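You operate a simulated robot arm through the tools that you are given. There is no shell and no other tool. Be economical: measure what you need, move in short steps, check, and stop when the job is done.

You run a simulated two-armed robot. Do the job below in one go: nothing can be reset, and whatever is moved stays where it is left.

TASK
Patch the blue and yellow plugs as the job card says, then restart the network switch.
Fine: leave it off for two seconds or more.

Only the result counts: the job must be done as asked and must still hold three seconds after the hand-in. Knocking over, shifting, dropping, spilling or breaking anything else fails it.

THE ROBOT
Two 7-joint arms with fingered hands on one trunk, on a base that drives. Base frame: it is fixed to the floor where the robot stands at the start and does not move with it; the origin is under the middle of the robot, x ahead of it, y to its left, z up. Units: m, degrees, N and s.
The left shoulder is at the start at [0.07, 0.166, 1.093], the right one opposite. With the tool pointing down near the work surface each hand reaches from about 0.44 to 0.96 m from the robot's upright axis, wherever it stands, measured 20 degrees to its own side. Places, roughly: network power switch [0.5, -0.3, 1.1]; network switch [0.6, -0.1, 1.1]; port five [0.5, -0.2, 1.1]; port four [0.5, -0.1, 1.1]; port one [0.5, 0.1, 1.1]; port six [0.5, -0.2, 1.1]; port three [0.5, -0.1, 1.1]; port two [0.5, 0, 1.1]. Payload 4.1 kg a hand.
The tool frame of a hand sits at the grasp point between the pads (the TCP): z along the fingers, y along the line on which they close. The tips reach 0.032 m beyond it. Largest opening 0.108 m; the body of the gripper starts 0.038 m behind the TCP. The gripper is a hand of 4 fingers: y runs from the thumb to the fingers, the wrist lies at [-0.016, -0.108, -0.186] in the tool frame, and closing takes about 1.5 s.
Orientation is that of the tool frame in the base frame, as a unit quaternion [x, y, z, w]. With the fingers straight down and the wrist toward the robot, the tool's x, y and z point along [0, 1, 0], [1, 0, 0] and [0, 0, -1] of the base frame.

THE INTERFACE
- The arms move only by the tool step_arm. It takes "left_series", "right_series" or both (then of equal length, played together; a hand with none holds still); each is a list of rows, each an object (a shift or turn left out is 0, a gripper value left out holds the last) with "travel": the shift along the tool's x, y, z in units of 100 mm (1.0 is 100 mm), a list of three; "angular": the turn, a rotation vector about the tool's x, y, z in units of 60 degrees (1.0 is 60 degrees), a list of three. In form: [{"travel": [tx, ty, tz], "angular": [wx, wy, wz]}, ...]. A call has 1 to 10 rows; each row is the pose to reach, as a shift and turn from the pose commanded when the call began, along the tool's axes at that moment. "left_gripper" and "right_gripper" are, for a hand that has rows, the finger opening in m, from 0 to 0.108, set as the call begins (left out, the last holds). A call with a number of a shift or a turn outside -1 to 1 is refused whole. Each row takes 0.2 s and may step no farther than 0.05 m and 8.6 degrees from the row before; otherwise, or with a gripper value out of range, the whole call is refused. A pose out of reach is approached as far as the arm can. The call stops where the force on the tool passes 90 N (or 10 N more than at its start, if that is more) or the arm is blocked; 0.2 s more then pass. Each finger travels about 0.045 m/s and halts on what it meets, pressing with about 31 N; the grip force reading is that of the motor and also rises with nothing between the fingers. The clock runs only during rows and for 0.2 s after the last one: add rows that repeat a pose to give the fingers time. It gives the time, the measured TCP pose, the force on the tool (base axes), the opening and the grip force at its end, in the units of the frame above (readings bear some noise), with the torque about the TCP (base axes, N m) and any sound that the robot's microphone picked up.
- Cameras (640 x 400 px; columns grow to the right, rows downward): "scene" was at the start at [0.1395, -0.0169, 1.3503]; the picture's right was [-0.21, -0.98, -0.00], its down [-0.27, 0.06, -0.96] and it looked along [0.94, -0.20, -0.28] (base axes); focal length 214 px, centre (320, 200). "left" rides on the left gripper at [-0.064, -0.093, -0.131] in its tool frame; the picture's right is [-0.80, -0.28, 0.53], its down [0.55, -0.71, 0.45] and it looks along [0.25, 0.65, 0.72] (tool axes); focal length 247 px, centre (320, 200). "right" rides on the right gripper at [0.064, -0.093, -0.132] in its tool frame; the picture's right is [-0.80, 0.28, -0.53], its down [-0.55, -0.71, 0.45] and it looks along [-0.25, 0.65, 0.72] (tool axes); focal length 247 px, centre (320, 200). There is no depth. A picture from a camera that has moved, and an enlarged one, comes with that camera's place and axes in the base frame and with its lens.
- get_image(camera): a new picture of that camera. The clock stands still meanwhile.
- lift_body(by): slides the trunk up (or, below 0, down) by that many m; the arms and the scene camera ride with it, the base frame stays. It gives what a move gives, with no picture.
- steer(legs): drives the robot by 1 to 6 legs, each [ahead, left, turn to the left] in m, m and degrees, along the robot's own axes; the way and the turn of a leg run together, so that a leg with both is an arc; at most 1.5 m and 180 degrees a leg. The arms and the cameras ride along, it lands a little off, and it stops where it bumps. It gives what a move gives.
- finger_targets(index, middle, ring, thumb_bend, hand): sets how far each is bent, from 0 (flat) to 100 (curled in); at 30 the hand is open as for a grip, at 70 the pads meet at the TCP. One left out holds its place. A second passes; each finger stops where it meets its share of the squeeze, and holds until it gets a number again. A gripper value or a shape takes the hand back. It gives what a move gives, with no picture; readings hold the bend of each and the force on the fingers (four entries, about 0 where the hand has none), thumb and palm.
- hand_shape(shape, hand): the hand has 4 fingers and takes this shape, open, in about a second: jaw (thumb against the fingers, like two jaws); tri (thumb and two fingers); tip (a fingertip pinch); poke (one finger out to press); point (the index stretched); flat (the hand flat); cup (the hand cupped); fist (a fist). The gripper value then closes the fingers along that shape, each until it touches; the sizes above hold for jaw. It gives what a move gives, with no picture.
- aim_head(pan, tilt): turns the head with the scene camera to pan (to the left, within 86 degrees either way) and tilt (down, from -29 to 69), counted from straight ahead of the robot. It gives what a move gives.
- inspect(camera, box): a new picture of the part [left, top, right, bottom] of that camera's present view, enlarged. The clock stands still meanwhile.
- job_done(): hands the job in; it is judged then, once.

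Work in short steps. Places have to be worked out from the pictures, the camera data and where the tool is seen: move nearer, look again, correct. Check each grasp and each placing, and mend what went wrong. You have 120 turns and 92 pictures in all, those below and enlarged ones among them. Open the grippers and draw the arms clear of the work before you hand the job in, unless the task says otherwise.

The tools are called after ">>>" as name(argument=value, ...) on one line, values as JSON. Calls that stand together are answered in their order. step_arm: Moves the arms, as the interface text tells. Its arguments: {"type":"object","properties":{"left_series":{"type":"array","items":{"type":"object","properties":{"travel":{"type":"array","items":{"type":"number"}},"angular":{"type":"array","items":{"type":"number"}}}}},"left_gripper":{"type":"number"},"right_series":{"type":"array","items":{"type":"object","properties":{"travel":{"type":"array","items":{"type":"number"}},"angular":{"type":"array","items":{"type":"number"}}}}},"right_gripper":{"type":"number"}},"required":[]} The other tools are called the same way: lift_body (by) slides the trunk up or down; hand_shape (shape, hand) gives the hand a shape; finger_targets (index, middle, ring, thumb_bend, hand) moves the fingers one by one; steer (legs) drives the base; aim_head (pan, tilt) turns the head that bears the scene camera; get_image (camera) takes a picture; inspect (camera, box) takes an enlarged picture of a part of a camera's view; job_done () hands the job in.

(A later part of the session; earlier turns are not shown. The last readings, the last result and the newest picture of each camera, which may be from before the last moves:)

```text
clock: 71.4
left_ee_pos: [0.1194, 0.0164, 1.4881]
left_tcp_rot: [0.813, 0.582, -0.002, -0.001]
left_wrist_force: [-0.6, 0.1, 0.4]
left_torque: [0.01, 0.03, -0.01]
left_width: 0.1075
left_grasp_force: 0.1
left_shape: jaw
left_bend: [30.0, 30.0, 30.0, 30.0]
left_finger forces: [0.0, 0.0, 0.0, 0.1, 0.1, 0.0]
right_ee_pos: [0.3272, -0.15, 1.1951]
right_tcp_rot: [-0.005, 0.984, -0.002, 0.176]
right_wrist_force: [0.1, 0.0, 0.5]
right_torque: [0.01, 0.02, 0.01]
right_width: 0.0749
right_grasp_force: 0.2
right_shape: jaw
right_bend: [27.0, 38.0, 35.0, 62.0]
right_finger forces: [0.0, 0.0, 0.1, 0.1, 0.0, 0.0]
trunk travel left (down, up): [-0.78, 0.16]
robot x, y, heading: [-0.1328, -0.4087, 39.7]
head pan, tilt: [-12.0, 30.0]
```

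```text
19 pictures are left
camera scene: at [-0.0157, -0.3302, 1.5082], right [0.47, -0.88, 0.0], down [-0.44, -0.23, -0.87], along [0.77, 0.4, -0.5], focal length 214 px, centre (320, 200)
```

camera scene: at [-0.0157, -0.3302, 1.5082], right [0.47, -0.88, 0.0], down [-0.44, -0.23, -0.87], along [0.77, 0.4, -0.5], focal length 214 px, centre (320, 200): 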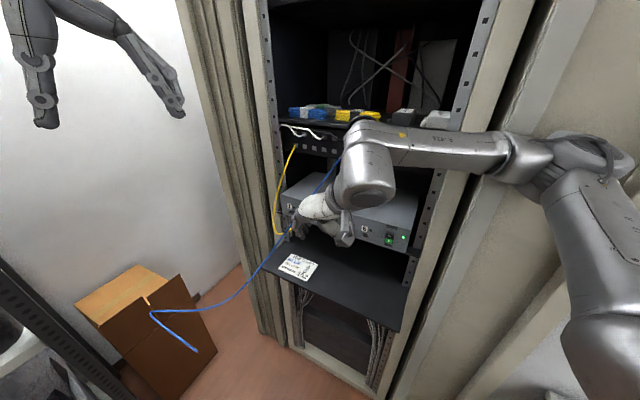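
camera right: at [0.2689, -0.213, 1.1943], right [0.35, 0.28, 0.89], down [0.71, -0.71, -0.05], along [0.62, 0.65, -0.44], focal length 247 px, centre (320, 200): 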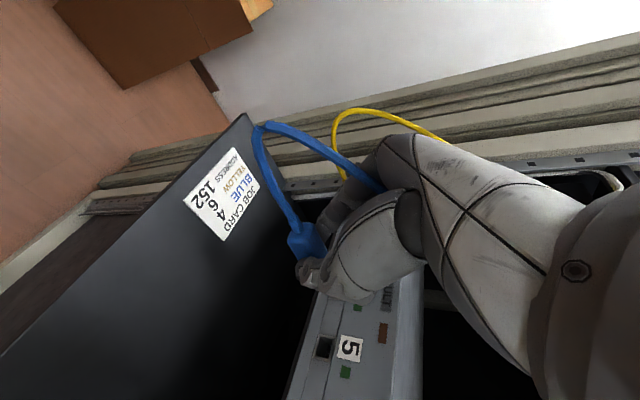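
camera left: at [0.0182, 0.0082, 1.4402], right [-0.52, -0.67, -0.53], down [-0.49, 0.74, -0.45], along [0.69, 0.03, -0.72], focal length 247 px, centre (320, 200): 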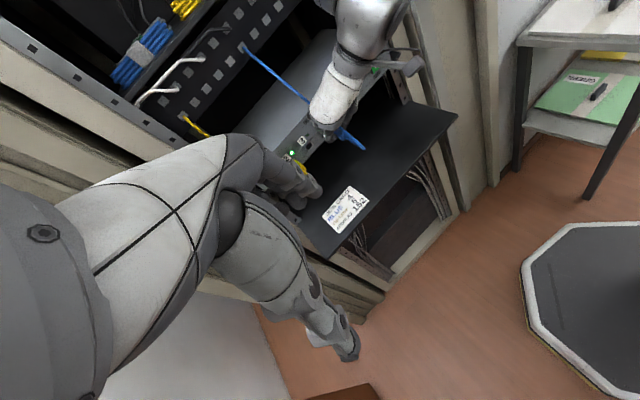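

The plug seems to have been flung to the left, near the box. I enlarge that area.

>>> inspect(camera="scene", box=[120, 220, 320, 370])

```text
2.67 times, centred on (220, 295) of scene
camera zoom: at [-0.0157, -0.3302, 1.5082], right [0.47, -0.88, 0.0], down [-0.44, -0.23, -0.87], along [0.77, 0.4, -0.5], focal length 572 px, centre (587, -53)
```

zoom: 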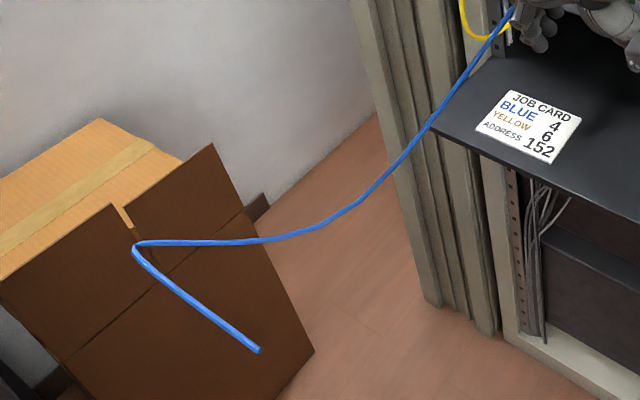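

The cable runs toward the robot, so the plug must be close by. I turn the head down-left to find it.

>>> aim_head(pan=10, tilt=60)

>>> get_image(camera="scene")

```text
clock: 72.4
left_ee_pos: [0.1189, 0.0157, 1.4885]
left_tcp_rot: [0.813, 0.583, -0.001, 0.0]
left_wrist_force: [0.3, 0.2, -1.1]
left_torque: [-0.04, -0.01, 0.02]
left_width: 0.1079
left_grasp_force: 0.1
left_shape: jaw
left_bend: [30.0, 30.0, 30.0, 30.0]
left_finger forces: [0.1, 0.0, 0.0, 0.1, 0.1, 0.0]
right_ee_pos: [0.3273, -0.1499, 1.1966]
right_tcp_rot: [-0.004, 0.984, -0.002, 0.176]
right_wrist_force: [0.0, -0.6, -0.1]
right_torque: [0.02, -0.02, -0.02]
right_width: 0.0746
right_grasp_force: 0.1
right_shape: jaw
right_bend: [27.0, 38.0, 35.0, 62.0]
right_finger forces: [0.0, 0.0, 0.0, 0.1, 0.0, 0.1]
trunk travel left (down, up): [-0.78, 0.16]
robot x, y, heading: [-0.1366, -0.4081, 40.0]
head pan, tilt: [10.0, 60.0]
```

```text
17 pictures are left
camera scene: at [-0.0528, -0.3216, 1.4662], right [0.76, -0.65, 0.0], down [-0.56, -0.66, -0.5], along [0.32, 0.38, -0.87], focal length 214 px, centre (320, 200)
```

scene: 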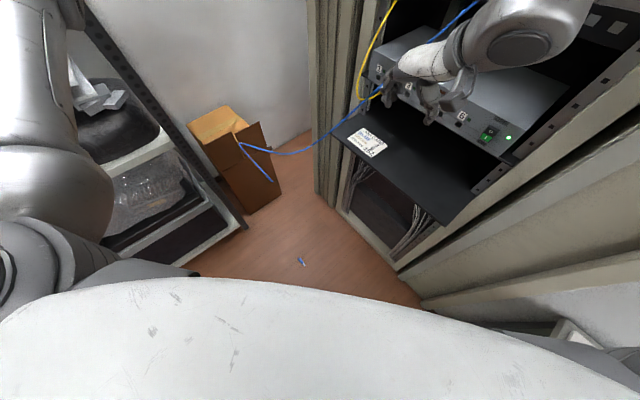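

The blue plug lies on the floor at about (0.086, 0.034). It can be recovered; first I need its heading.

>>> inspect(camera="scene", box=[250, 160, 330, 280])

```text
3.33 times, centred on (290, 220) of scene
camera zoom: at [-0.0528, -0.3216, 1.4662], right [0.76, -0.65, 0.0], down [-0.56, -0.66, -0.5], along [0.32, 0.38, -0.87], focal length 715 px, centre (420, 133)
```

zoom: 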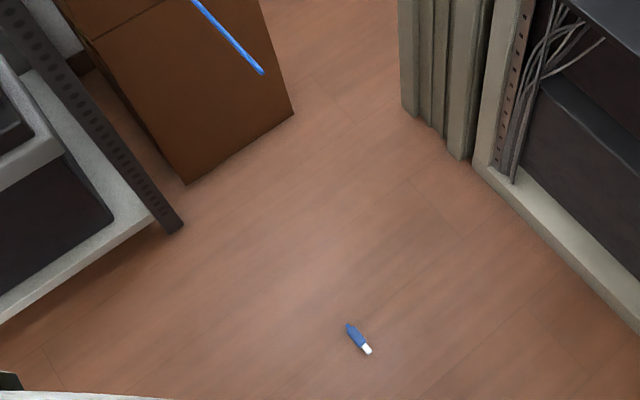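

The plug lies with its nose along -Y, loose from its cable. I'll pick it up with the same tool-to-plug relation that worked for insertion, facing x with the trunk low. First I turn the tool, then drive back and square up.

>>> step_arm(right_series=[{"angular": [0.048, 0, 0.13]}, {"angular": [0.096, 0, 0.26]}, {"angular": [0.144, 0, 0.39]}, {"angular": [0.193, 0, 0.52]}, {"angular": [0.241, 0, 0.65]}, {"angular": [0.289, 0, 0.782]}])

>>> steer(legs=[[-0.2, 0.1, 0], [0, 0, -40], [-0.05, 0.46, 0]])

>>> lift_body(by=-0.7)

>>> aim_head(pan=0, tilt=50)

>>> get_image(camera="scene")

```text
clock: 73.8
left_ee_pos: [0.1201, 0.0167, 1.488]
left_tcp_rot: [0.813, 0.582, -0.001, -0.001]
left_wrist_force: [-0.2, -0.6, -0.2]
left_torque: [-0.01, 0.03, -0.02]
left_width: 0.1076
left_grasp_force: 0.0
left_shape: jaw
left_bend: [30.0, 30.0, 30.0, 30.0]
left_finger forces: [0.1, 0.0, 0.0, 0.0, 0.0, 0.1]
right_ee_pos: [0.3264, -0.1473, 1.1967]
right_tcp_rot: [0.414, 0.893, -0.077, 0.162]
right_wrist_force: [0.3, 0.1, 0.1]
right_torque: [0.0, 0.01, -0.02]
right_width: 0.075
right_grasp_force: 0.2
right_shape: jaw
right_bend: [27.0, 38.0, 35.0, 62.0]
right_finger forces: [0.1, 0.1, 0.0, 0.0, 0.0, 0.0]
trunk travel left (down, up): [-0.78, 0.16]
robot x, y, heading: [-0.137, -0.4072, 39.9]
head pan, tilt: [10.0, 60.0]
```

```text
clock: 79.8
left_ee_pos: [0.0686, 0.1677, 1.4895]
left_tcp_rot: [0.964, 0.267, -0.001, -0.001]
left_wrist_force: [0.8, 0.7, 0.6]
left_torque: [0.07, 0.01, 0.01]
left_width: 0.108
left_grasp_force: 0.1
left_shape: jaw
left_bend: [30.0, 30.0, 30.0, 30.0]
left_finger forces: [0.0, 0.0, 0.1, 0.0, 0.0, 0.1]
right_ee_pos: [0.1191, -0.0907, 1.1963]
right_tcp_rot: [0.695, 0.697, -0.126, 0.126]
right_wrist_force: [0.6, 1.1, -0.2]
right_torque: [0.03, -0.02, -0.03]
right_width: 0.0747
right_grasp_force: 0.1
right_shape: jaw
right_bend: [27.0, 38.0, 35.0, 62.0]
right_finger forces: [0.0, 0.1, 0.1, 0.0, 0.0, 0.0]
trunk travel left (down, up): [-0.78, 0.16]
robot x, y, heading: [-0.3969, 0.007, -0.6]
head pan, tilt: [10.0, 60.0]
```

```text
refused: -0.7 is not a number from -0.4 to 0.4
```

```text
clock: 80.5
left_ee_pos: [0.0679, 0.1696, 1.4891]
left_tcp_rot: [0.963, 0.268, -0.001, 0.0]
left_wrist_force: [-0.3, 1.1, -0.8]
left_torque: [0.0, 0.0, 0.0]
left_width: 0.1076
left_grasp_force: 0.0
left_shape: jaw
left_bend: [30.0, 30.0, 30.0, 30.0]
left_finger forces: [0.0, 0.1, 0.1, 0.0, 0.0, 0.1]
right_ee_pos: [0.1204, -0.089, 1.1962]
right_tcp_rot: [0.695, 0.696, -0.128, 0.126]
right_wrist_force: [0.0, 1.0, -0.6]
right_torque: [-0.02, -0.03, 0.05]
right_width: 0.0749
right_grasp_force: 0.0
right_shape: jaw
right_bend: [27.0, 38.0, 35.0, 62.0]
right_finger forces: [0.0, 0.0, 0.0, 0.1, 0.0, 0.1]
trunk travel left (down, up): [-0.78, 0.16]
robot x, y, heading: [-0.3969, 0.0077, -0.7]
head pan, tilt: [0.0, 50.0]
```

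```text
15 pictures are left
camera scene: at [-0.2728, 0.0113, 1.4787], right [-0.01, -1.0, 0.0], down [-0.77, 0.0, -0.64], along [0.64, 0.0, -0.77], focal length 214 px, centre (320, 200)
```

scene: 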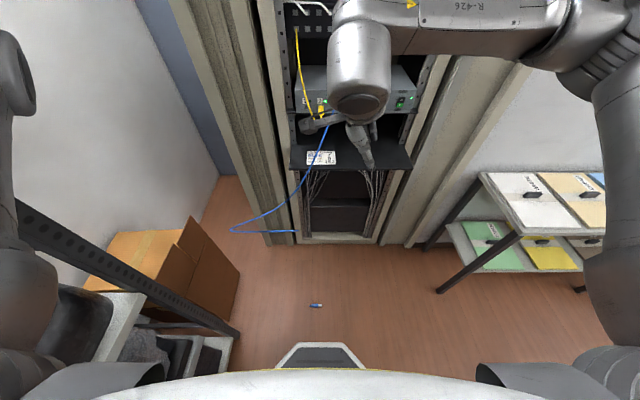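

The plug is at (0.088, 0.033) on the floor, in reach once the trunk is down. I lower the trunk in two steps and set the tri shape.

>>> lift_body(by=-0.4)

>>> lift_body(by=-0.35)

>>> hand_shape(hand="right", shape="tri")

```text
clock: 84.3
left_ee_pos: [0.0686, 0.1699, 1.0893]
left_tcp_rot: [0.964, 0.267, -0.002, -0.001]
left_wrist_force: [-0.2, 0.5, 0.5]
left_torque: [-0.03, 0.01, -0.02]
left_width: 0.1077
left_grasp_force: 0.2
left_shape: jaw
left_bend: [30.0, 30.0, 30.0, 30.0]
left_finger forces: [0.0, 0.0, 0.0, 0.1, 0.0, 0.1]
right_ee_pos: [0.1193, -0.0901, 0.7959]
right_tcp_rot: [0.695, 0.697, -0.126, 0.125]
right_wrist_force: [0.0, 0.5, -0.6]
right_torque: [0.0, 0.01, -0.01]
right_width: 0.0747
right_grasp_force: 0.2
right_shape: jaw
right_bend: [27.0, 38.0, 35.0, 62.0]
right_finger forces: [0.0, 0.1, 0.0, 0.0, 0.1, 0.1]
trunk travel left (down, up): [-0.38, 0.56]
robot x, y, heading: [-0.3973, 0.0099, -0.2]
head pan, tilt: [0.0, 50.0]
```

```text
clock: 87.7
left_ee_pos: [0.0682, 0.1691, 0.7388]
left_tcp_rot: [0.963, 0.269, -0.001, -0.001]
left_wrist_force: [0.1, 0.0, -0.5]
left_torque: [-0.03, 0.03, 0.02]
left_width: 0.1078
left_grasp_force: 0.1
left_shape: jaw
left_bend: [30.0, 30.0, 30.0, 30.0]
left_finger forces: [0.0, 0.0, 0.0, 0.0, 0.1, 0.0]
right_ee_pos: [0.1177, -0.0893, 0.4463]
right_tcp_rot: [0.695, 0.697, -0.126, 0.126]
right_wrist_force: [-0.3, -0.5, 0.3]
right_torque: [-0.01, 0.02, 0.0]
right_width: 0.0746
right_grasp_force: 0.1
right_shape: jaw
right_bend: [27.0, 38.0, 35.0, 62.0]
right_finger forces: [0.0, 0.0, 0.0, 0.0, 0.1, 0.0]
trunk travel left (down, up): [-0.03, 0.91]
robot x, y, heading: [-0.3973, 0.0054, -0.2]
head pan, tilt: [0.0, 50.0]
```

```text
clock: 88.6
left_ee_pos: [0.0678, 0.169, 0.7393]
left_tcp_rot: [0.964, 0.267, -0.001, -0.001]
left_wrist_force: [0.0, 0.7, 0.0]
left_torque: [-0.01, 0.03, 0.02]
left_width: 0.1075
left_grasp_force: 0.2
left_shape: jaw
left_bend: [30.0, 30.0, 30.0, 30.0]
left_finger forces: [0.0, 0.0, 0.0, 0.1, 0.0, 0.0]
right_ee_pos: [0.1201, -0.0908, 0.4468]
right_tcp_rot: [0.695, 0.697, -0.127, 0.125]
right_wrist_force: [0.1, -0.3, 0.5]
right_torque: [0.0, 0.01, 0.0]
right_width: 0.1078
right_grasp_force: 0.1
right_shape: tri
right_bend: [30.0, 30.0, 99.0, 30.0]
right_finger forces: [0.1, 0.0, 0.1, 0.0, 0.1, 0.0]
trunk travel left (down, up): [-0.03, 0.91]
robot x, y, heading: [-0.3978, 0.0111, -0.2]
head pan, tilt: [0.0, 50.0]
```

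Tri shape is set (ring curled). I approach above the plug in stages.

>>> step_arm(right_series=[{"travel": [0.28, -0.04, 0.26]}, {"travel": [0.56, -0.09, 0.52]}, {"travel": [0.84, -0.13, 0.78]}], right_gripper=0.07)

>>> step_arm(right_series=[{"travel": [0.28, -0.04, 0.26]}, {"travel": [0.56, -0.09, 0.52]}, {"travel": [0.84, -0.13, 0.78]}])

>>> step_arm(right_series=[{"travel": [0.28, -0.04, 0.26]}, {"travel": [0.56, -0.09, 0.52]}, {"travel": [0.84, -0.13, 0.78]}])

>>> get_image(camera="right")

```text
clock: 89.4
left_ee_pos: [0.0692, 0.1697, 0.7399]
left_tcp_rot: [0.963, 0.268, -0.001, -0.001]
left_wrist_force: [0.7, -0.6, 0.2]
left_torque: [-0.01, -0.02, -0.01]
left_width: 0.1073
left_grasp_force: 0.2
left_shape: jaw
left_bend: [30.0, 30.0, 30.0, 30.0]
left_finger forces: [0.1, 0.0, 0.1, 0.0, 0.1, 0.0]
right_ee_pos: [0.1059, -0.039, 0.3424]
right_tcp_rot: [0.696, 0.696, -0.127, 0.126]
right_wrist_force: [-0.8, 0.2, 0.3]
right_torque: [0.04, 0.05, 0.01]
right_width: 0.0703
right_grasp_force: 0.0
right_shape: tri
right_bend: [27.0, 39.0, 99.0, 64.0]
right_finger forces: [0.1, 0.0, 0.0, 0.0, 0.0, 0.0]
trunk travel left (down, up): [-0.03, 0.91]
robot x, y, heading: [-0.4008, 0.0093, -0.3]
head pan, tilt: [0.0, 50.0]
```

```text
clock: 90.2
left_ee_pos: [0.0684, 0.1692, 0.7403]
left_tcp_rot: [0.963, 0.268, -0.001, 0.0]
left_wrist_force: [0.6, 1.1, -0.9]
left_torque: [0.0, -0.01, 0.02]
left_width: 0.1074
left_grasp_force: 0.1
left_shape: jaw
left_bend: [30.0, 30.0, 30.0, 30.0]
left_finger forces: [0.0, 0.0, 0.0, 0.0, 0.0, 0.1]
right_ee_pos: [0.0937, 0.0131, 0.2418]
right_tcp_rot: [0.695, 0.696, -0.127, 0.125]
right_wrist_force: [-0.1, 0.1, 0.2]
right_torque: [0.02, 0.0, 0.0]
right_width: 0.0704
right_grasp_force: 0.0
right_shape: tri
right_bend: [27.0, 39.0, 99.0, 64.0]
right_finger forces: [0.0, 0.0, 0.0, 0.0, 0.0, 0.1]
trunk travel left (down, up): [-0.03, 0.91]
robot x, y, heading: [-0.3991, 0.0074, -0.4]
head pan, tilt: [0.0, 50.0]
```

```text
clock: 91.0
left_ee_pos: [0.0679, 0.1687, 0.739]
left_tcp_rot: [0.963, 0.269, -0.001, 0.0]
left_wrist_force: [-0.1, -0.6, 0.0]
left_torque: [0.01, 0.02, -0.01]
left_width: 0.1074
left_grasp_force: 0.0
left_shape: jaw
left_bend: [30.0, 30.0, 30.0, 30.0]
left_finger forces: [0.0, 0.0, 0.0, 0.1, 0.1, 0.0]
right_ee_pos: [0.0784, 0.0638, 0.1395]
right_tcp_rot: [0.695, 0.696, -0.126, 0.125]
right_wrist_force: [0.2, 0.0, -0.2]
right_torque: [0.0, 0.01, 0.0]
right_width: 0.0706
right_grasp_force: 0.1
right_shape: tri
right_bend: [27.0, 39.0, 99.0, 64.0]
right_finger forces: [0.0, 0.1, 0.0, 0.0, 0.1, 0.0]
trunk travel left (down, up): [-0.03, 0.91]
robot x, y, heading: [-0.4019, 0.0059, -0.4]
head pan, tilt: [0.0, 50.0]
```

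```text
14 pictures are left
camera right: at [-0.0133, 0.1708, 0.2406], right [0.29, -0.56, 0.78], down [-0.71, -0.67, -0.23], along [0.65, -0.48, -0.59], focal length 247 px, centre (320, 200)
```

right: 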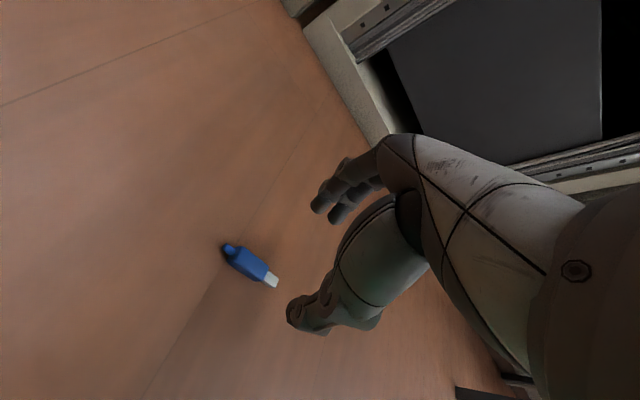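

The plug body runs from y≈0.060 to the tip at -0.005, at x≈0.091. I descend around it to z≈0.045.

>>> step_arm(right_series=[{"travel": [0.12, 0.053, 0.45], "angular": [-0.014, 0, -0.0376]}, {"travel": [0.258, 0.053, 0.905], "angular": [-0.014, 0, -0.0376]}])

>>> inspect(camera="right", box=[220, 150, 400, 330])

```text
clock: 91.6
left_ee_pos: [0.0684, 0.1703, 0.7386]
left_tcp_rot: [0.963, 0.269, -0.001, -0.001]
left_wrist_force: [-0.5, 0.3, 0.4]
left_torque: [0.0, 0.03, -0.01]
left_width: 0.1078
left_grasp_force: 0.1
left_shape: jaw
left_bend: [30.0, 30.0, 30.0, 30.0]
left_finger forces: [0.0, 0.1, 0.1, 0.0, 0.0, 0.0]
right_ee_pos: [0.0853, 0.0572, 0.0424]
right_tcp_rot: [0.68, 0.711, -0.124, 0.128]
right_wrist_force: [-0.1, -0.5, 0.4]
right_torque: [0.0, -0.02, 0.0]
right_width: 0.0702
right_grasp_force: 0.1
right_shape: tri
right_bend: [27.0, 39.0, 99.0, 64.0]
right_finger forces: [0.0, 0.1, 0.0, 0.0, 0.0, 0.0]
trunk travel left (down, up): [-0.03, 0.91]
robot x, y, heading: [-0.3997, 0.014, -0.6]
head pan, tilt: [0.0, 50.0]
```

```text
2.22 times, centred on (310, 240) of right
camera zoom: at [-0.0119, 0.1595, 0.1436], right [0.31, -0.55, 0.78], down [-0.68, -0.7, -0.23], along [0.67, -0.46, -0.59], focal length 549 px, centre (342, 111)
```

zoom: 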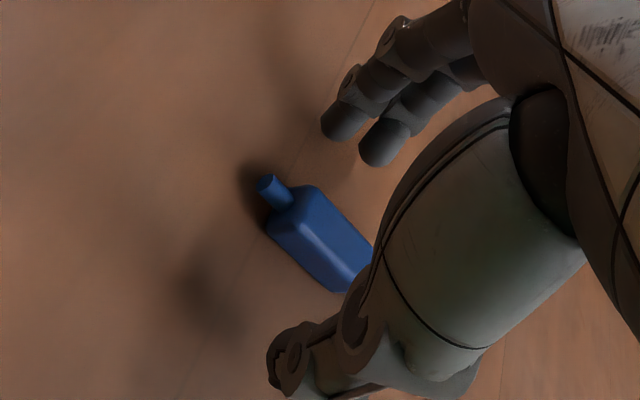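

Well placed, no contact. I lower 3 mm more and close.

>>> step_arm(right_series=[{"travel": [0.01, 0, 0.03]}, {"travel": [0.01, 0, 0.03]}, {"travel": [0.01, 0, 0.03]}, {"travel": [0.01, 0, 0.03]}, {"travel": [0.01, 0, 0.03]}, {"travel": [0.01, 0, 0.03]}, {"travel": [0.01, 0, 0.03]}, {"travel": [0.01, 0, 0.03]}, {"travel": [0.01, 0, 0.03]}], right_gripper=0.004)

```text
clock: 93.6
left_ee_pos: [0.0682, 0.1698, 0.7385]
left_tcp_rot: [0.963, 0.268, -0.002, -0.001]
left_wrist_force: [-1.2, -0.1, 0.6]
left_torque: [-0.03, -0.02, -0.03]
left_width: 0.1077
left_grasp_force: 0.1
left_shape: jaw
left_bend: [30.0, 30.0, 30.0, 30.0]
left_finger forces: [0.0, 0.1, 0.1, 0.0, 0.1, 0.0]
right_ee_pos: [0.0861, 0.0565, 0.0404]
right_tcp_rot: [0.68, 0.711, -0.123, 0.128]
right_wrist_force: [0.1, -0.2, 1.7]
right_torque: [-0.04, -0.02, 0.0]
right_width: 0.0147
right_grasp_force: 30.5
right_shape: tri
right_bend: [72.0, 63.0, 100.0, 74.0]
right_finger forces: [13.8, 12.8, 0.1, 0.0, 27.6, 0.1]
trunk travel left (down, up): [-0.03, 0.91]
robot x, y, heading: [-0.3979, 0.0115, -0.4]
head pan, tilt: [0.0, 50.0]
```

Held: index 13.8 N, middle 12.8 N. I lift, shift right, and drive sideways before raising the trunk, to stay clear of the loose cable end hanging near (0.085, 0.08, 0.9).

>>> step_arm(right_series=[{"travel": [-0.12, 0, -0.33]}, {"travel": [-0.24, 0, -0.66]}, {"travel": [-0.35, 0, -0.94]}])

>>> step_arm(right_series=[{"travel": [-0.42, 0.1, 0.0]}, {"travel": [-0.84, 0.2, 0.0]}, {"travel": [-0.98, 0.2, -0.2]}])

>>> steer(legs=[[0, -0.4, 0]])

>>> lift_body(by=0.4)

>>> lift_body(by=0.35)

>>> steer(legs=[[0, 0, 40]])

```text
clock: 94.4
left_ee_pos: [0.0687, 0.1698, 0.7387]
left_tcp_rot: [0.963, 0.268, -0.001, -0.001]
left_wrist_force: [-0.3, -0.9, 0.4]
left_torque: [-0.02, -0.02, 0.01]
left_width: 0.1077
left_grasp_force: 0.1
left_shape: jaw
left_bend: [30.0, 30.0, 30.0, 30.0]
left_finger forces: [0.1, 0.0, 0.0, 0.0, 0.0, 0.0]
right_ee_pos: [0.0831, 0.0559, 0.1406]
right_tcp_rot: [0.68, 0.711, -0.124, 0.127]
right_wrist_force: [-0.8, -0.3, -1.0]
right_torque: [0.01, 0.0, 0.01]
right_width: 0.0144
right_grasp_force: 31.2
right_shape: tri
right_bend: [72.0, 64.0, 100.0, 75.0]
right_finger forces: [15.3, 15.7, 0.0, 0.0, 27.8, 0.0]
trunk travel left (down, up): [-0.03, 0.91]
robot x, y, heading: [-0.3947, 0.0061, -0.4]
head pan, tilt: [0.0, 50.0]
```

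```text
clock: 95.2
left_ee_pos: [0.0684, 0.1693, 0.7391]
left_tcp_rot: [0.963, 0.268, -0.001, -0.001]
left_wrist_force: [0.1, -0.6, -0.4]
left_torque: [0.0, -0.01, -0.01]
left_width: 0.1075
left_grasp_force: 0.1
left_shape: jaw
left_bend: [30.0, 30.0, 30.0, 30.0]
left_finger forces: [0.0, 0.0, 0.0, 0.1, 0.1, 0.0]
right_ee_pos: [0.1089, -0.0296, 0.1946]
right_tcp_rot: [0.681, 0.711, -0.124, 0.127]
right_wrist_force: [0.0, 0.2, -0.5]
right_torque: [-0.01, 0.04, 0.02]
right_width: 0.0147
right_grasp_force: 30.5
right_shape: tri
right_bend: [72.0, 64.0, 100.0, 75.0]
right_finger forces: [15.4, 15.5, 0.0, 0.0, 27.6, 0.0]
trunk travel left (down, up): [-0.03, 0.91]
robot x, y, heading: [-0.3977, 0.0098, -0.2]
head pan, tilt: [0.0, 50.0]
```

```text
clock: 97.7
left_ee_pos: [0.0659, -0.2294, 0.7397]
left_tcp_rot: [0.964, 0.266, -0.001, -0.001]
left_wrist_force: [0.2, 0.3, 0.2]
left_torque: [0.01, 0.02, -0.02]
left_width: 0.1073
left_grasp_force: 0.2
left_shape: jaw
left_bend: [30.0, 30.0, 30.0, 30.0]
left_finger forces: [0.0, 0.0, 0.0, 0.0, 0.0, 0.0]
right_ee_pos: [0.105, -0.4276, 0.1945]
right_tcp_rot: [0.681, 0.71, -0.125, 0.127]
right_wrist_force: [-0.2, -1.1, -0.7]
right_torque: [-0.02, 0.01, 0.0]
right_width: 0.0147
right_grasp_force: 30.9
right_shape: tri
right_bend: [72.0, 64.0, 100.0, 75.0]
right_finger forces: [15.3, 15.4, 0.1, 0.1, 27.8, 0.1]
trunk travel left (down, up): [-0.03, 0.91]
robot x, y, heading: [-0.4012, -0.3893, -0.6]
head pan, tilt: [0.0, 50.0]
```

```text
clock: 101.5
left_ee_pos: [0.066, -0.2303, 1.139]
left_tcp_rot: [0.964, 0.266, -0.001, 0.0]
left_wrist_force: [0.1, -0.8, -0.5]
left_torque: [-0.01, -0.01, 0.03]
left_width: 0.1077
left_grasp_force: 0.2
left_shape: jaw
left_bend: [30.0, 30.0, 30.0, 30.0]
left_finger forces: [0.0, 0.0, 0.1, 0.0, 0.0, 0.0]
right_ee_pos: [0.106, -0.4283, 0.5943]
right_tcp_rot: [0.681, 0.71, -0.125, 0.126]
right_wrist_force: [-0.5, 0.3, 0.8]
right_torque: [0.01, -0.03, -0.01]
right_width: 0.0142
right_grasp_force: 31.0
right_shape: tri
right_bend: [72.0, 64.0, 100.0, 75.0]
right_finger forces: [15.5, 15.5, 0.0, 0.0, 27.7, 0.0]
trunk travel left (down, up): [-0.43, 0.51]
robot x, y, heading: [-0.4019, -0.3907, -0.4]
head pan, tilt: [0.0, 50.0]
```

```text
clock: 105.0
left_ee_pos: [0.0656, -0.2297, 1.4893]
left_tcp_rot: [0.964, 0.267, -0.001, -0.001]
left_wrist_force: [-0.3, 0.4, -0.1]
left_torque: [0.04, 0.01, -0.02]
left_width: 0.1078
left_grasp_force: 0.0
left_shape: jaw
left_bend: [30.0, 30.0, 30.0, 30.0]
left_finger forces: [0.0, 0.0, 0.1, 0.0, 0.0, 0.0]
right_ee_pos: [0.1058, -0.428, 0.944]
right_tcp_rot: [0.682, 0.71, -0.124, 0.127]
right_wrist_force: [-0.4, -0.1, 0.6]
right_torque: [0.01, -0.01, 0.01]
right_width: 0.0147
right_grasp_force: 30.7
right_shape: tri
right_bend: [72.0, 64.0, 100.0, 75.0]
right_finger forces: [15.4, 15.7, 0.0, 0.0, 27.7, 0.0]
trunk travel left (down, up): [-0.78, 0.16]
robot x, y, heading: [-0.3971, -0.3944, -0.5]
head pan, tilt: [0.0, 50.0]
```

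```text
clock: 107.2
left_ee_pos: [-0.1434, 0.0301, 1.489]
left_tcp_rot: [0.817, 0.577, -0.001, -0.001]
left_wrist_force: [0.2, -0.6, -0.2]
left_torque: [-0.03, 0.0, 0.01]
left_width: 0.1076
left_grasp_force: 0.2
left_shape: jaw
left_bend: [30.0, 30.0, 30.0, 30.0]
left_finger forces: [0.1, 0.1, 0.0, 0.0, 0.0, 0.0]
right_ee_pos: [0.0161, -0.0959, 0.945]
right_tcp_rot: [0.401, 0.899, -0.073, 0.162]
right_wrist_force: [0.8, 0.1, 0.0]
right_torque: [-0.03, 0.0, -0.03]
right_width: 0.0145
right_grasp_force: 30.9
right_shape: tri
right_bend: [72.0, 64.0, 100.0, 75.0]
right_finger forces: [15.3, 15.3, 0.0, 0.0, 27.6, 0.0]
trunk travel left (down, up): [-0.78, 0.16]
robot x, y, heading: [-0.4001, -0.386, 39.0]
head pan, tilt: [0.0, 50.0]
```

Plug still firmly held. I turn the tool back to close along y, raise it to port height, and drive to the spot from which port 4 was reachable.

>>> step_arm(right_series=[{"angular": [-0.047, 0, -0.125]}, {"angular": [-0.094, 0, -0.25]}, {"angular": [-0.14, 0, -0.376]}, {"angular": [-0.187, 0, -0.501]}, {"angular": [-0.234, 0, -0.627]}, {"angular": [-0.2806, 0, -0.752]}])

>>> step_arm(right_series=[{"travel": [-0.12, 0, -0.33]}, {"travel": [-0.24, 0, -0.65]}, {"travel": [-0.35, 0, -0.94]}])

>>> step_arm(right_series=[{"travel": [-0.12, 0, -0.33]}, {"travel": [-0.245, -0.1, -0.66]}])

>>> steer(legs=[[0.193, -0.186, 1]])

>>> aim_head(pan=-12, tilt=30)

>>> get_image(camera="scene")

```text
clock: 108.6
left_ee_pos: [-0.1422, 0.0294, 1.4889]
left_tcp_rot: [0.818, 0.576, -0.001, -0.001]
left_wrist_force: [0.8, 0.3, -0.2]
left_torque: [0.0, -0.03, 0.01]
left_width: 0.1075
left_grasp_force: 0.1
left_shape: jaw
left_bend: [30.0, 30.0, 30.0, 30.0]
left_finger forces: [0.0, 0.1, 0.1, 0.0, 0.0, 0.0]
right_ee_pos: [0.0157, -0.0963, 0.9437]
right_tcp_rot: [-0.001, 0.984, -0.001, 0.177]
right_wrist_force: [-0.4, -0.5, 0.1]
right_torque: [-0.02, 0.0, 0.0]
right_width: 0.0145
right_grasp_force: 31.0
right_shape: tri
right_bend: [72.0, 64.0, 100.0, 75.0]
right_finger forces: [15.8, 13.8, 0.0, 0.0, 27.5, 0.0]
trunk travel left (down, up): [-0.78, 0.16]
robot x, y, heading: [-0.4034, -0.386, 39.0]
head pan, tilt: [0.0, 50.0]
```

```text
clock: 109.4
left_ee_pos: [-0.1437, 0.0314, 1.489]
left_tcp_rot: [0.817, 0.577, -0.001, -0.001]
left_wrist_force: [-0.4, 0.0, -0.3]
left_torque: [0.01, -0.01, 0.04]
left_width: 0.1078
left_grasp_force: 0.1
left_shape: jaw
left_bend: [30.0, 30.0, 30.0, 30.0]
left_finger forces: [0.0, 0.0, 0.0, 0.0, 0.0, 0.0]
right_ee_pos: [0.0154, -0.097, 1.0449]
right_tcp_rot: [-0.001, 0.984, -0.001, 0.177]
right_wrist_force: [-0.4, -0.5, -0.6]
right_torque: [0.03, 0.01, -0.04]
right_width: 0.0147
right_grasp_force: 31.3
right_shape: tri
right_bend: [72.0, 64.0, 100.0, 75.0]
right_finger forces: [16.0, 13.5, 0.1, 0.1, 27.7, 0.0]
trunk travel left (down, up): [-0.78, 0.16]
robot x, y, heading: [-0.4004, -0.3873, 38.7]
head pan, tilt: [0.0, 50.0]
```

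```text
clock: 110.0
left_ee_pos: [-0.1431, 0.0294, 1.4907]
left_tcp_rot: [0.817, 0.576, -0.001, -0.001]
left_wrist_force: [-0.3, -0.4, 0.1]
left_torque: [0.0, -0.01, -0.01]
left_width: 0.1077
left_grasp_force: 0.1
left_shape: jaw
left_bend: [30.0, 30.0, 30.0, 30.0]
left_finger forces: [0.0, 0.0, 0.0, 0.1, 0.0, 0.1]
right_ee_pos: [0.0136, -0.1087, 1.1165]
right_tcp_rot: [-0.001, 0.984, -0.001, 0.177]
right_wrist_force: [0.5, -0.1, -1.2]
right_torque: [-0.01, 0.04, 0.0]
right_width: 0.0144
right_grasp_force: 30.7
right_shape: tri
right_bend: [72.0, 64.0, 100.0, 75.0]
right_finger forces: [16.0, 13.2, 0.0, 0.1, 27.7, 0.0]
trunk travel left (down, up): [-0.78, 0.16]
robot x, y, heading: [-0.3999, -0.391, 39.1]
head pan, tilt: [0.0, 50.0]
```

```text
clock: 111.9
left_ee_pos: [0.1177, 0.0176, 1.4892]
left_tcp_rot: [0.812, 0.583, -0.001, 0.0]
left_wrist_force: [-0.3, -0.3, 0.6]
left_torque: [0.01, 0.02, 0.01]
left_width: 0.1077
left_grasp_force: 0.1
left_shape: jaw
left_bend: [30.0, 30.0, 30.0, 30.0]
left_finger forces: [0.0, 0.0, 0.0, 0.1, 0.0, 0.0]
right_ee_pos: [0.2747, -0.1172, 1.1151]
right_tcp_rot: [-0.009, 0.984, 0.001, 0.179]
right_wrist_force: [-0.8, -1.3, 0.3]
right_torque: [0.0, 0.01, 0.0]
right_width: 0.0146
right_grasp_force: 31.1
right_shape: tri
right_bend: [72.0, 64.0, 100.0, 75.0]
right_finger forces: [16.1, 13.1, 0.1, 0.1, 27.7, 0.0]
trunk travel left (down, up): [-0.78, 0.16]
robot x, y, heading: [-0.1336, -0.4069, 39.8]
head pan, tilt: [0.0, 50.0]
```

```text
clock: 112.8
left_ee_pos: [0.1172, 0.0173, 1.4893]
left_tcp_rot: [0.813, 0.582, -0.002, 0.001]
left_wrist_force: [-0.1, 0.0, -0.3]
left_torque: [0.02, 0.05, 0.0]
left_width: 0.1077
left_grasp_force: 0.1
left_shape: jaw
left_bend: [30.0, 30.0, 30.0, 30.0]
left_finger forces: [0.0, 0.0, 0.0, 0.0, 0.1, 0.0]
right_ee_pos: [0.2758, -0.1178, 1.1147]
right_tcp_rot: [-0.008, 0.984, 0.001, 0.177]
right_wrist_force: [0.0, 0.5, -0.3]
right_torque: [0.01, 0.0, -0.02]
right_width: 0.0148
right_grasp_force: 30.7
right_shape: tri
right_bend: [72.0, 64.0, 100.0, 75.0]
right_finger forces: [16.2, 13.1, 0.1, 0.0, 27.7, 0.1]
trunk travel left (down, up): [-0.78, 0.16]
robot x, y, heading: [-0.1356, -0.4061, 40.0]
head pan, tilt: [-12.0, 30.0]
```

```text
12 pictures are left
camera scene: at [-0.0171, -0.3292, 1.5081], right [0.47, -0.88, 0.0], down [-0.44, -0.23, -0.87], along [0.76, 0.41, -0.5], focal length 214 px, centre (320, 200)
```

scene: 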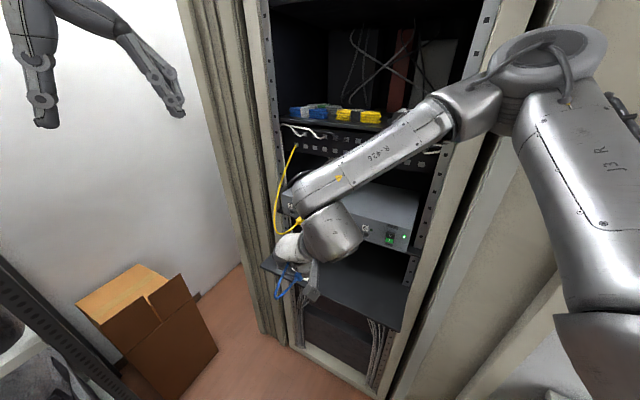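

The cable is attached and intact after all. I bring the plug in front of port 4, aiming at the TCP position that worked before (y≈-0.108, z≈1.1215).

>>> step_arm(right_series=[{"travel": [-0.45, 0.03, 0.14]}, {"travel": [-0.9, 0.06, 0.28], "angular": [0.005, 0, 0.014]}])

>>> step_arm(right_series=[{"travel": [-0.27, 0.03, 0.09]}, {"travel": [-0.52, 0.04, 0.176]}])

>>> inspect(camera="scene", box=[300, 205, 380, 265])

```text
clock: 113.3
left_ee_pos: [0.1206, 0.0158, 1.489]
left_tcp_rot: [0.812, 0.583, -0.002, 0.0]
left_wrist_force: [0.1, -0.3, -0.7]
left_torque: [-0.04, 0.01, 0.03]
left_width: 0.1079
left_grasp_force: 0.2
left_shape: jaw
left_bend: [30.0, 30.0, 30.0, 30.0]
left_finger forces: [0.0, 0.0, 0.0, 0.1, 0.0, 0.1]
right_ee_pos: [0.3719, -0.1099, 1.1211]
right_tcp_rot: [0.0, 0.984, -0.001, 0.176]
right_wrist_force: [0.2, 0.4, 0.7]
right_torque: [0.01, 0.05, -0.01]
right_width: 0.0142
right_grasp_force: 31.1
right_shape: tri
right_bend: [72.0, 64.0, 100.0, 75.0]
right_finger forces: [16.0, 13.1, 0.2, 0.0, 27.6, 0.0]
trunk travel left (down, up): [-0.78, 0.16]
robot x, y, heading: [-0.1377, -0.4056, 39.9]
head pan, tilt: [-12.0, 30.0]
```

```text
clock: 114.0
left_ee_pos: [0.1195, 0.0158, 1.4885]
left_tcp_rot: [0.813, 0.583, -0.002, -0.001]
left_wrist_force: [-0.6, -0.4, -0.3]
left_torque: [0.01, 0.03, -0.02]
left_width: 0.1081
left_grasp_force: 0.1
left_shape: jaw
left_bend: [30.0, 30.0, 30.0, 30.0]
left_finger forces: [0.1, 0.0, 0.0, 0.0, 0.0, 0.1]
right_ee_pos: [0.4272, -0.1067, 1.1214]
right_tcp_rot: [-0.001, 0.984, -0.001, 0.175]
right_wrist_force: [-0.4, 0.4, -0.9]
right_torque: [0.01, 0.02, 0.0]
right_width: 0.0143
right_grasp_force: 30.7
right_shape: tri
right_bend: [72.0, 64.0, 100.0, 75.0]
right_finger forces: [16.1, 13.1, 0.0, 0.0, 27.5, 0.0]
trunk travel left (down, up): [-0.78, 0.16]
robot x, y, heading: [-0.1344, -0.4108, 39.9]
head pan, tilt: [-12.0, 30.0]
```

```text
6.67 times, centred on (340, 235) of scene
camera zoom: at [-0.0149, -0.3304, 1.508], right [0.47, -0.88, 0.0], down [-0.44, -0.23, -0.87], along [0.76, 0.41, -0.5], focal length 1430 px, centre (187, -33)
```

zoom: 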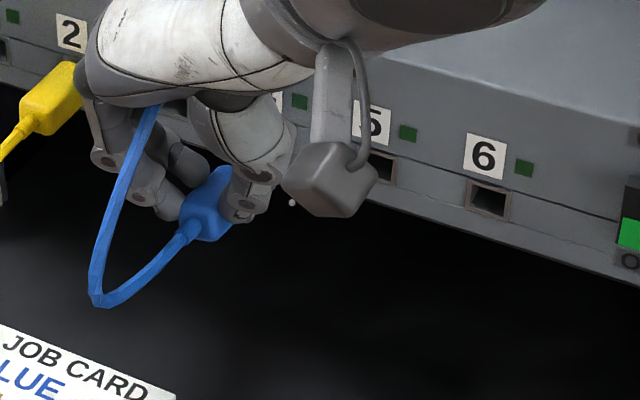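

The plug's rear is at y≈-0.102, within about 1.5 mm of the earlier successful line. I advance in small steps and watch the force.

>>> step_arm(right_series=[{"travel": [-0.07, 0.005, 0.026]}, {"travel": [-0.14, 0.005, 0.052]}, {"travel": [-0.17, 0.005, 0.063]}, {"travel": [-0.2, 0.005, 0.074]}, {"travel": [-0.22, 0.005, 0.082]}])

```text
clock: 115.2
left_ee_pos: [0.1103, 0.0176, 1.4903]
left_tcp_rot: [0.813, 0.583, 0.001, 0.001]
left_wrist_force: [0.6, 0.2, 0.9]
left_torque: [0.0, 0.0, 0.0]
left_width: 0.1078
left_grasp_force: 0.0
left_shape: jaw
left_bend: [30.0, 30.0, 30.0, 30.0]
left_finger forces: [0.1, 0.0, 0.0, 0.0, 0.1, 0.0]
right_ee_pos: [0.4415, -0.1039, 1.1257]
right_tcp_rot: [-0.001, 0.984, 0.001, 0.178]
right_wrist_force: [-23.1, -0.8, 5.1]
right_torque: [0.01, 0.6, -0.07]
right_width: 0.0157
right_grasp_force: 30.4
right_shape: tri
right_bend: [72.0, 64.0, 100.0, 76.0]
right_finger forces: [17.1, 14.7, 0.1, 0.1, 32.1, 0.0]
trunk travel left (down, up): [-0.78, 0.16]
robot x, y, heading: [-0.1328, -0.4095, 40.1]
head pan, tilt: [-12.0, 30.0]
```

The contact torque places it 39 mm below the TCP and centred in y, so it's touching the lower edge of the port. I back off, raise 3 mm, and retry.

>>> step_arm(right_series=[{"travel": [0.112, 0, -0.042]}, {"travel": [0.1, 0, -0.072]}, {"travel": [0.05, 0, -0.05]}, {"travel": [0.01, 0, -0.035]}, {"travel": [-0.0105, 0, -0.028]}])

>>> step_arm(right_series=[{"travel": [-0.019, 0, 0.007]}, {"travel": [-0.038, 0, 0.014]}])

```text
clock: 116.3
left_ee_pos: [0.1106, 0.0174, 1.4899]
left_tcp_rot: [0.812, 0.584, 0.001, 0.0]
left_wrist_force: [-0.3, 0.5, -0.4]
left_torque: [0.01, -0.01, 0.0]
left_width: 0.1076
left_grasp_force: 0.1
left_shape: jaw
left_bend: [30.0, 30.0, 30.0, 30.0]
left_finger forces: [0.0, 0.0, 0.0, 0.1, 0.0, 0.0]
right_ee_pos: [0.4423, -0.1048, 1.1279]
right_tcp_rot: [-0.001, 0.984, 0.0, 0.178]
right_wrist_force: [-22.0, -0.6, 4.1]
right_torque: [0.02, 0.62, -0.02]
right_width: 0.0152
right_grasp_force: 30.9
right_shape: tri
right_bend: [72.0, 64.0, 100.0, 76.0]
right_finger forces: [17.6, 13.3, 0.0, 0.1, 32.5, 0.1]
trunk travel left (down, up): [-0.78, 0.16]
robot x, y, heading: [-0.1332, -0.4071, 39.9]
head pan, tilt: [-12.0, 30.0]
```

```text
clock: 117.0
left_ee_pos: [0.1075, 0.0164, 1.4901]
left_tcp_rot: [0.812, 0.584, 0.001, 0.001]
left_wrist_force: [0.0, -1.1, -0.3]
left_torque: [0.02, 0.02, 0.0]
left_width: 0.1074
left_grasp_force: 0.1
left_shape: jaw
left_bend: [30.0, 30.0, 30.0, 30.0]
left_finger forces: [0.1, 0.1, 0.1, 0.0, 0.0, 0.0]
right_ee_pos: [0.4443, -0.1046, 1.1293]
right_tcp_rot: [-0.002, 0.984, 0.0, 0.18]
right_wrist_force: [-33.0, -0.8, 10.9]
right_torque: [0.1, 0.86, -0.06]
right_width: 0.0161
right_grasp_force: 31.0
right_shape: tri
right_bend: [72.0, 64.0, 100.0, 77.0]
right_finger forces: [17.6, 15.5, 0.1, 0.1, 35.2, 0.0]
trunk travel left (down, up): [-0.78, 0.16]
robot x, y, heading: [-0.1351, -0.4096, 39.6]
head pan, tilt: [-12.0, 30.0]
```

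Still blocked. I back off 20 mm and take a close look at the plug's attitude.

>>> step_arm(right_series=[{"travel": [0.1, 0, -0.037]}, {"travel": [0.23, 0, -0.086]}])

>>> inspect(camera="scene", box=[305, 215, 345, 245])

```text
clock: 117.5
left_ee_pos: [0.1167, 0.0167, 1.4898]
left_tcp_rot: [0.812, 0.583, -0.001, 0.0]
left_wrist_force: [1.1, -0.1, 0.0]
left_torque: [0.02, 0.01, 0.02]
left_width: 0.1078
left_grasp_force: 0.0
left_shape: jaw
left_bend: [30.0, 30.0, 30.0, 30.0]
left_finger forces: [0.1, 0.0, 0.0, 0.0, 0.2, 0.0]
right_ee_pos: [0.4301, -0.1077, 1.1244]
right_tcp_rot: [0.001, 0.984, -0.002, 0.179]
right_wrist_force: [-0.4, -0.2, -0.1]
right_torque: [0.0, 0.01, 0.02]
right_width: 0.0161
right_grasp_force: 31.3
right_shape: tri
right_bend: [72.0, 64.0, 100.0, 77.0]
right_finger forces: [16.3, 16.2, 0.1, 0.0, 29.0, 0.0]
trunk travel left (down, up): [-0.78, 0.16]
robot x, y, heading: [-0.1322, -0.4083, 40.1]
head pan, tilt: [-12.0, 30.0]
```

```text
13.33 times, centred on (325, 230) of scene
camera zoom: at [-0.0183, -0.33, 1.5082], right [0.47, -0.88, 0.0], down [-0.44, -0.23, -0.87], along [0.77, 0.4, -0.5], focal length 2860 px, centre (253, -200)
```

zoom: 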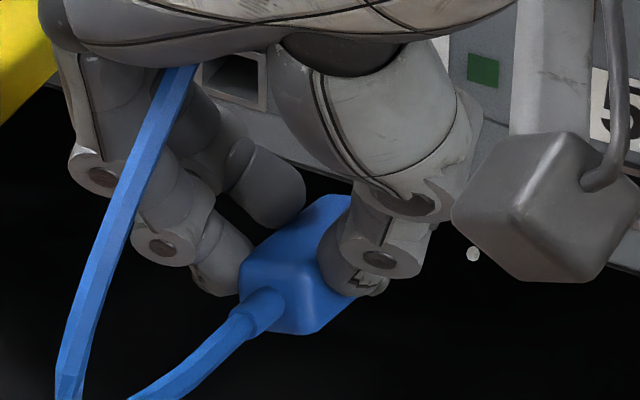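

Compared with the successful attempt, the plug now sits about 15° nose-down. That matches the low contact point. I tilt the tool nose-up by 15°, re-centre the height, and look again.

>>> step_arm(right_series=[{"travel": [0.113, 0.01, 0.017], "angular": [0, -0.125, 0]}, {"travel": [0.113, 0.01, 0.017], "angular": [0, -0.25, 0]}])

>>> inspect(camera="scene", box=[300, 210, 350, 245])

```text
clock: 118.2
left_ee_pos: [0.1165, 0.0178, 1.4901]
left_tcp_rot: [0.813, 0.583, -0.001, 0.0]
left_wrist_force: [-0.4, 0.2, -0.1]
left_torque: [0.0, 0.01, 0.0]
left_width: 0.1077
left_grasp_force: 0.0
left_shape: jaw
left_bend: [30.0, 30.0, 30.0, 30.0]
left_finger forces: [0.1, 0.0, 0.1, 0.0, 0.1, 0.1]
right_ee_pos: [0.417, -0.1046, 1.1198]
right_tcp_rot: [-0.001, 0.952, -0.002, 0.305]
right_wrist_force: [0.0, -0.7, 0.0]
right_torque: [-0.04, 0.03, -0.01]
right_width: 0.0156
right_grasp_force: 31.3
right_shape: tri
right_bend: [72.0, 64.0, 100.0, 77.0]
right_finger forces: [16.6, 15.4, 0.0, 0.0, 28.8, 0.0]
trunk travel left (down, up): [-0.78, 0.16]
robot x, y, heading: [-0.1379, -0.4075, 39.8]
head pan, tilt: [-12.0, 30.0]
```

```text
11.43 times, centred on (325, 228) of scene
camera zoom: at [-0.0188, -0.329, 1.5083], right [0.47, -0.88, 0.0], down [-0.44, -0.23, -0.87], along [0.77, 0.41, -0.5], focal length 2451 px, centre (263, -114)
```

zoom: 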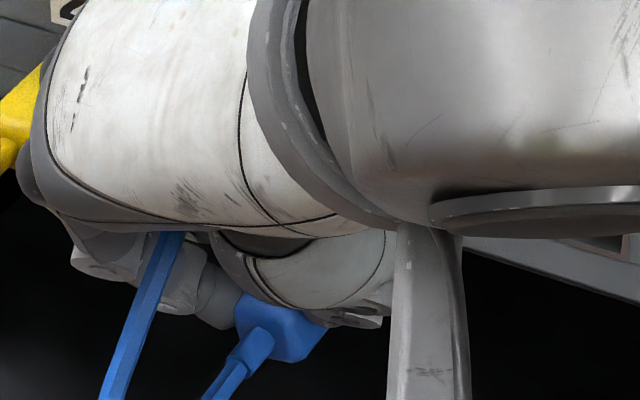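

The hand hides the nose now, but the rear is at y≈-0.098, as before. I advance at TCP y≈-0.106, z≈1.119 in small steps.

>>> step_arm(right_series=[{"travel": [-0.08, -0.015, 0.06]}, {"travel": [-0.15, -0.015, 0.117]}, {"travel": [-0.166, -0.015, 0.128]}, {"travel": [-0.182, -0.015, 0.14]}, {"travel": [-0.199, -0.015, 0.152]}])

```text
clock: 119.3
left_ee_pos: [0.118, 0.0171, 1.4881]
left_tcp_rot: [0.813, 0.583, -0.001, 0.0]
left_wrist_force: [-1.1, 0.5, -0.1]
left_torque: [-0.04, 0.0, -0.02]
left_width: 0.1077
left_grasp_force: 0.1
left_shape: jaw
left_bend: [30.0, 30.0, 30.0, 30.0]
left_finger forces: [0.1, 0.0, 0.0, 0.0, 0.0, 0.0]
right_ee_pos: [0.4434, -0.1064, 1.1176]
right_tcp_rot: [-0.001, 0.953, 0.0, 0.304]
right_wrist_force: [0.3, -0.8, -0.6]
right_torque: [-0.01, -0.01, 0.0]
right_width: 0.016
right_grasp_force: 31.2
right_shape: tri
right_bend: [72.0, 64.0, 100.0, 77.0]
right_finger forces: [16.5, 15.3, 0.1, 0.1, 28.9, 0.0]
trunk travel left (down, up): [-0.78, 0.16]
robot x, y, heading: [-0.1336, -0.4054, 39.6]
head pan, tilt: [-12.0, 30.0]
```

No contact yet at x=0.443. I continue in 2 mm steps.

>>> step_arm(right_series=[{"travel": [-0.017, 0, 0.01]}, {"travel": [-0.033, 0, 0.021]}, {"travel": [-0.049, 0, 0.033]}, {"travel": [-0.066, 0, 0.045]}])

```text
clock: 120.3
left_ee_pos: [0.1157, 0.0179, 1.4905]
left_tcp_rot: [0.812, 0.583, -0.001, 0.0]
left_wrist_force: [-0.5, 0.9, -0.7]
left_torque: [0.03, 0.0, 0.0]
left_width: 0.1077
left_grasp_force: 0.1
left_shape: jaw
left_bend: [30.0, 30.0, 30.0, 30.0]
left_finger forces: [0.0, 0.0, 0.1, 0.0, 0.0, 0.0]
right_ee_pos: [0.4505, -0.1059, 1.1192]
right_tcp_rot: [-0.001, 0.953, 0.0, 0.304]
right_wrist_force: [-3.4, -2.0, 0.3]
right_torque: [-0.06, 0.08, -0.05]
right_width: 0.0158
right_grasp_force: 30.4
right_shape: tri
right_bend: [72.0, 64.0, 100.0, 77.0]
right_finger forces: [16.7, 14.2, 0.0, 0.0, 30.0, 0.0]
trunk travel left (down, up): [-0.78, 0.16]
robot x, y, heading: [-0.1326, -0.4054, 39.9]
head pan, tilt: [-12.0, 30.0]
```

Only light forces (-3.4, -2.0 N), so it's sliding in with a slight leftward bias. I shift 1 mm right and continue.

>>> step_arm(right_series=[{"travel": [-0.017, -0.01, 0.012]}, {"travel": [-0.033, -0.01, 0.023]}, {"travel": [-0.049, -0.01, 0.035]}, {"travel": [-0.066, -0.01, 0.046]}])

```text
clock: 121.3
left_ee_pos: [0.1127, 0.0165, 1.4902]
left_tcp_rot: [0.812, 0.584, 0.0, 0.0]
left_wrist_force: [0.3, 0.5, 0.1]
left_torque: [0.01, -0.04, 0.02]
left_width: 0.1078
left_grasp_force: 0.1
left_shape: jaw
left_bend: [30.0, 30.0, 30.0, 30.0]
left_finger forces: [0.0, 0.0, 0.0, 0.0, 0.0, 0.0]
right_ee_pos: [0.4546, -0.1061, 1.1199]
right_tcp_rot: [-0.001, 0.953, -0.001, 0.304]
right_wrist_force: [-15.3, -2.9, 1.5]
right_torque: [-0.05, 0.48, 0.01]
right_width: 0.0155
right_grasp_force: 31.0
right_shape: tri
right_bend: [72.0, 64.0, 100.0, 77.0]
right_finger forces: [15.9, 14.4, 0.1, 0.0, 32.2, 0.1]
trunk travel left (down, up): [-0.78, 0.16]
robot x, y, heading: [-0.1318, -0.4079, 39.8]
head pan, tilt: [-12.0, 30.0]
```

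Resistance is now 15 N with the body front about at the face, so it looks nearly home. I give it a final 3 mm push.

>>> step_arm(right_series=[{"travel": [-0.016, -0.005, 0.012]}, {"travel": [-0.033, -0.005, 0.023]}, {"travel": [-0.041, -0.005, 0.029]}])

>>> get_image(camera="right")

```text
clock: 122.2
left_ee_pos: [0.1105, 0.0181, 1.4902]
left_tcp_rot: [0.812, 0.583, 0.001, 0.001]
left_wrist_force: [1.4, -0.5, 0.6]
left_torque: [0.02, 0.0, 0.03]
left_width: 0.1076
left_grasp_force: 0.1
left_shape: jaw
left_bend: [30.0, 30.0, 30.0, 30.0]
left_finger forces: [0.1, 0.0, 0.0, 0.0, 0.0, 0.0]
right_ee_pos: [0.4561, -0.1073, 1.1206]
right_tcp_rot: [-0.002, 0.952, -0.001, 0.305]
right_wrist_force: [-31.8, -2.3, -3.3]
right_torque: [-0.07, 0.87, 0.11]
right_width: 0.016
right_grasp_force: 30.6
right_shape: tri
right_bend: [72.0, 63.0, 100.0, 77.0]
right_finger forces: [15.1, 15.1, 0.0, 0.0, 32.9, 0.0]
trunk travel left (down, up): [-0.78, 0.16]
robot x, y, heading: [-0.1327, -0.4088, 40.1]
head pan, tilt: [-12.0, 30.0]
```

```text
8 pictures are left
camera right: at [0.3279, -0.1995, 1.1917], right [0.34, 0.29, 0.9], down [0.71, -0.7, -0.04], along [0.62, 0.65, -0.44], focal length 247 px, centre (320, 200)
```

right: 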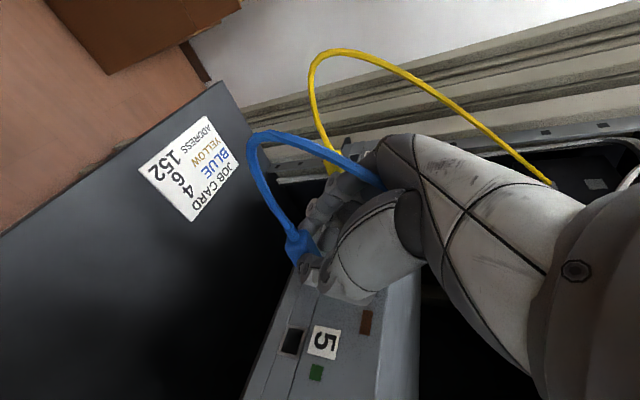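

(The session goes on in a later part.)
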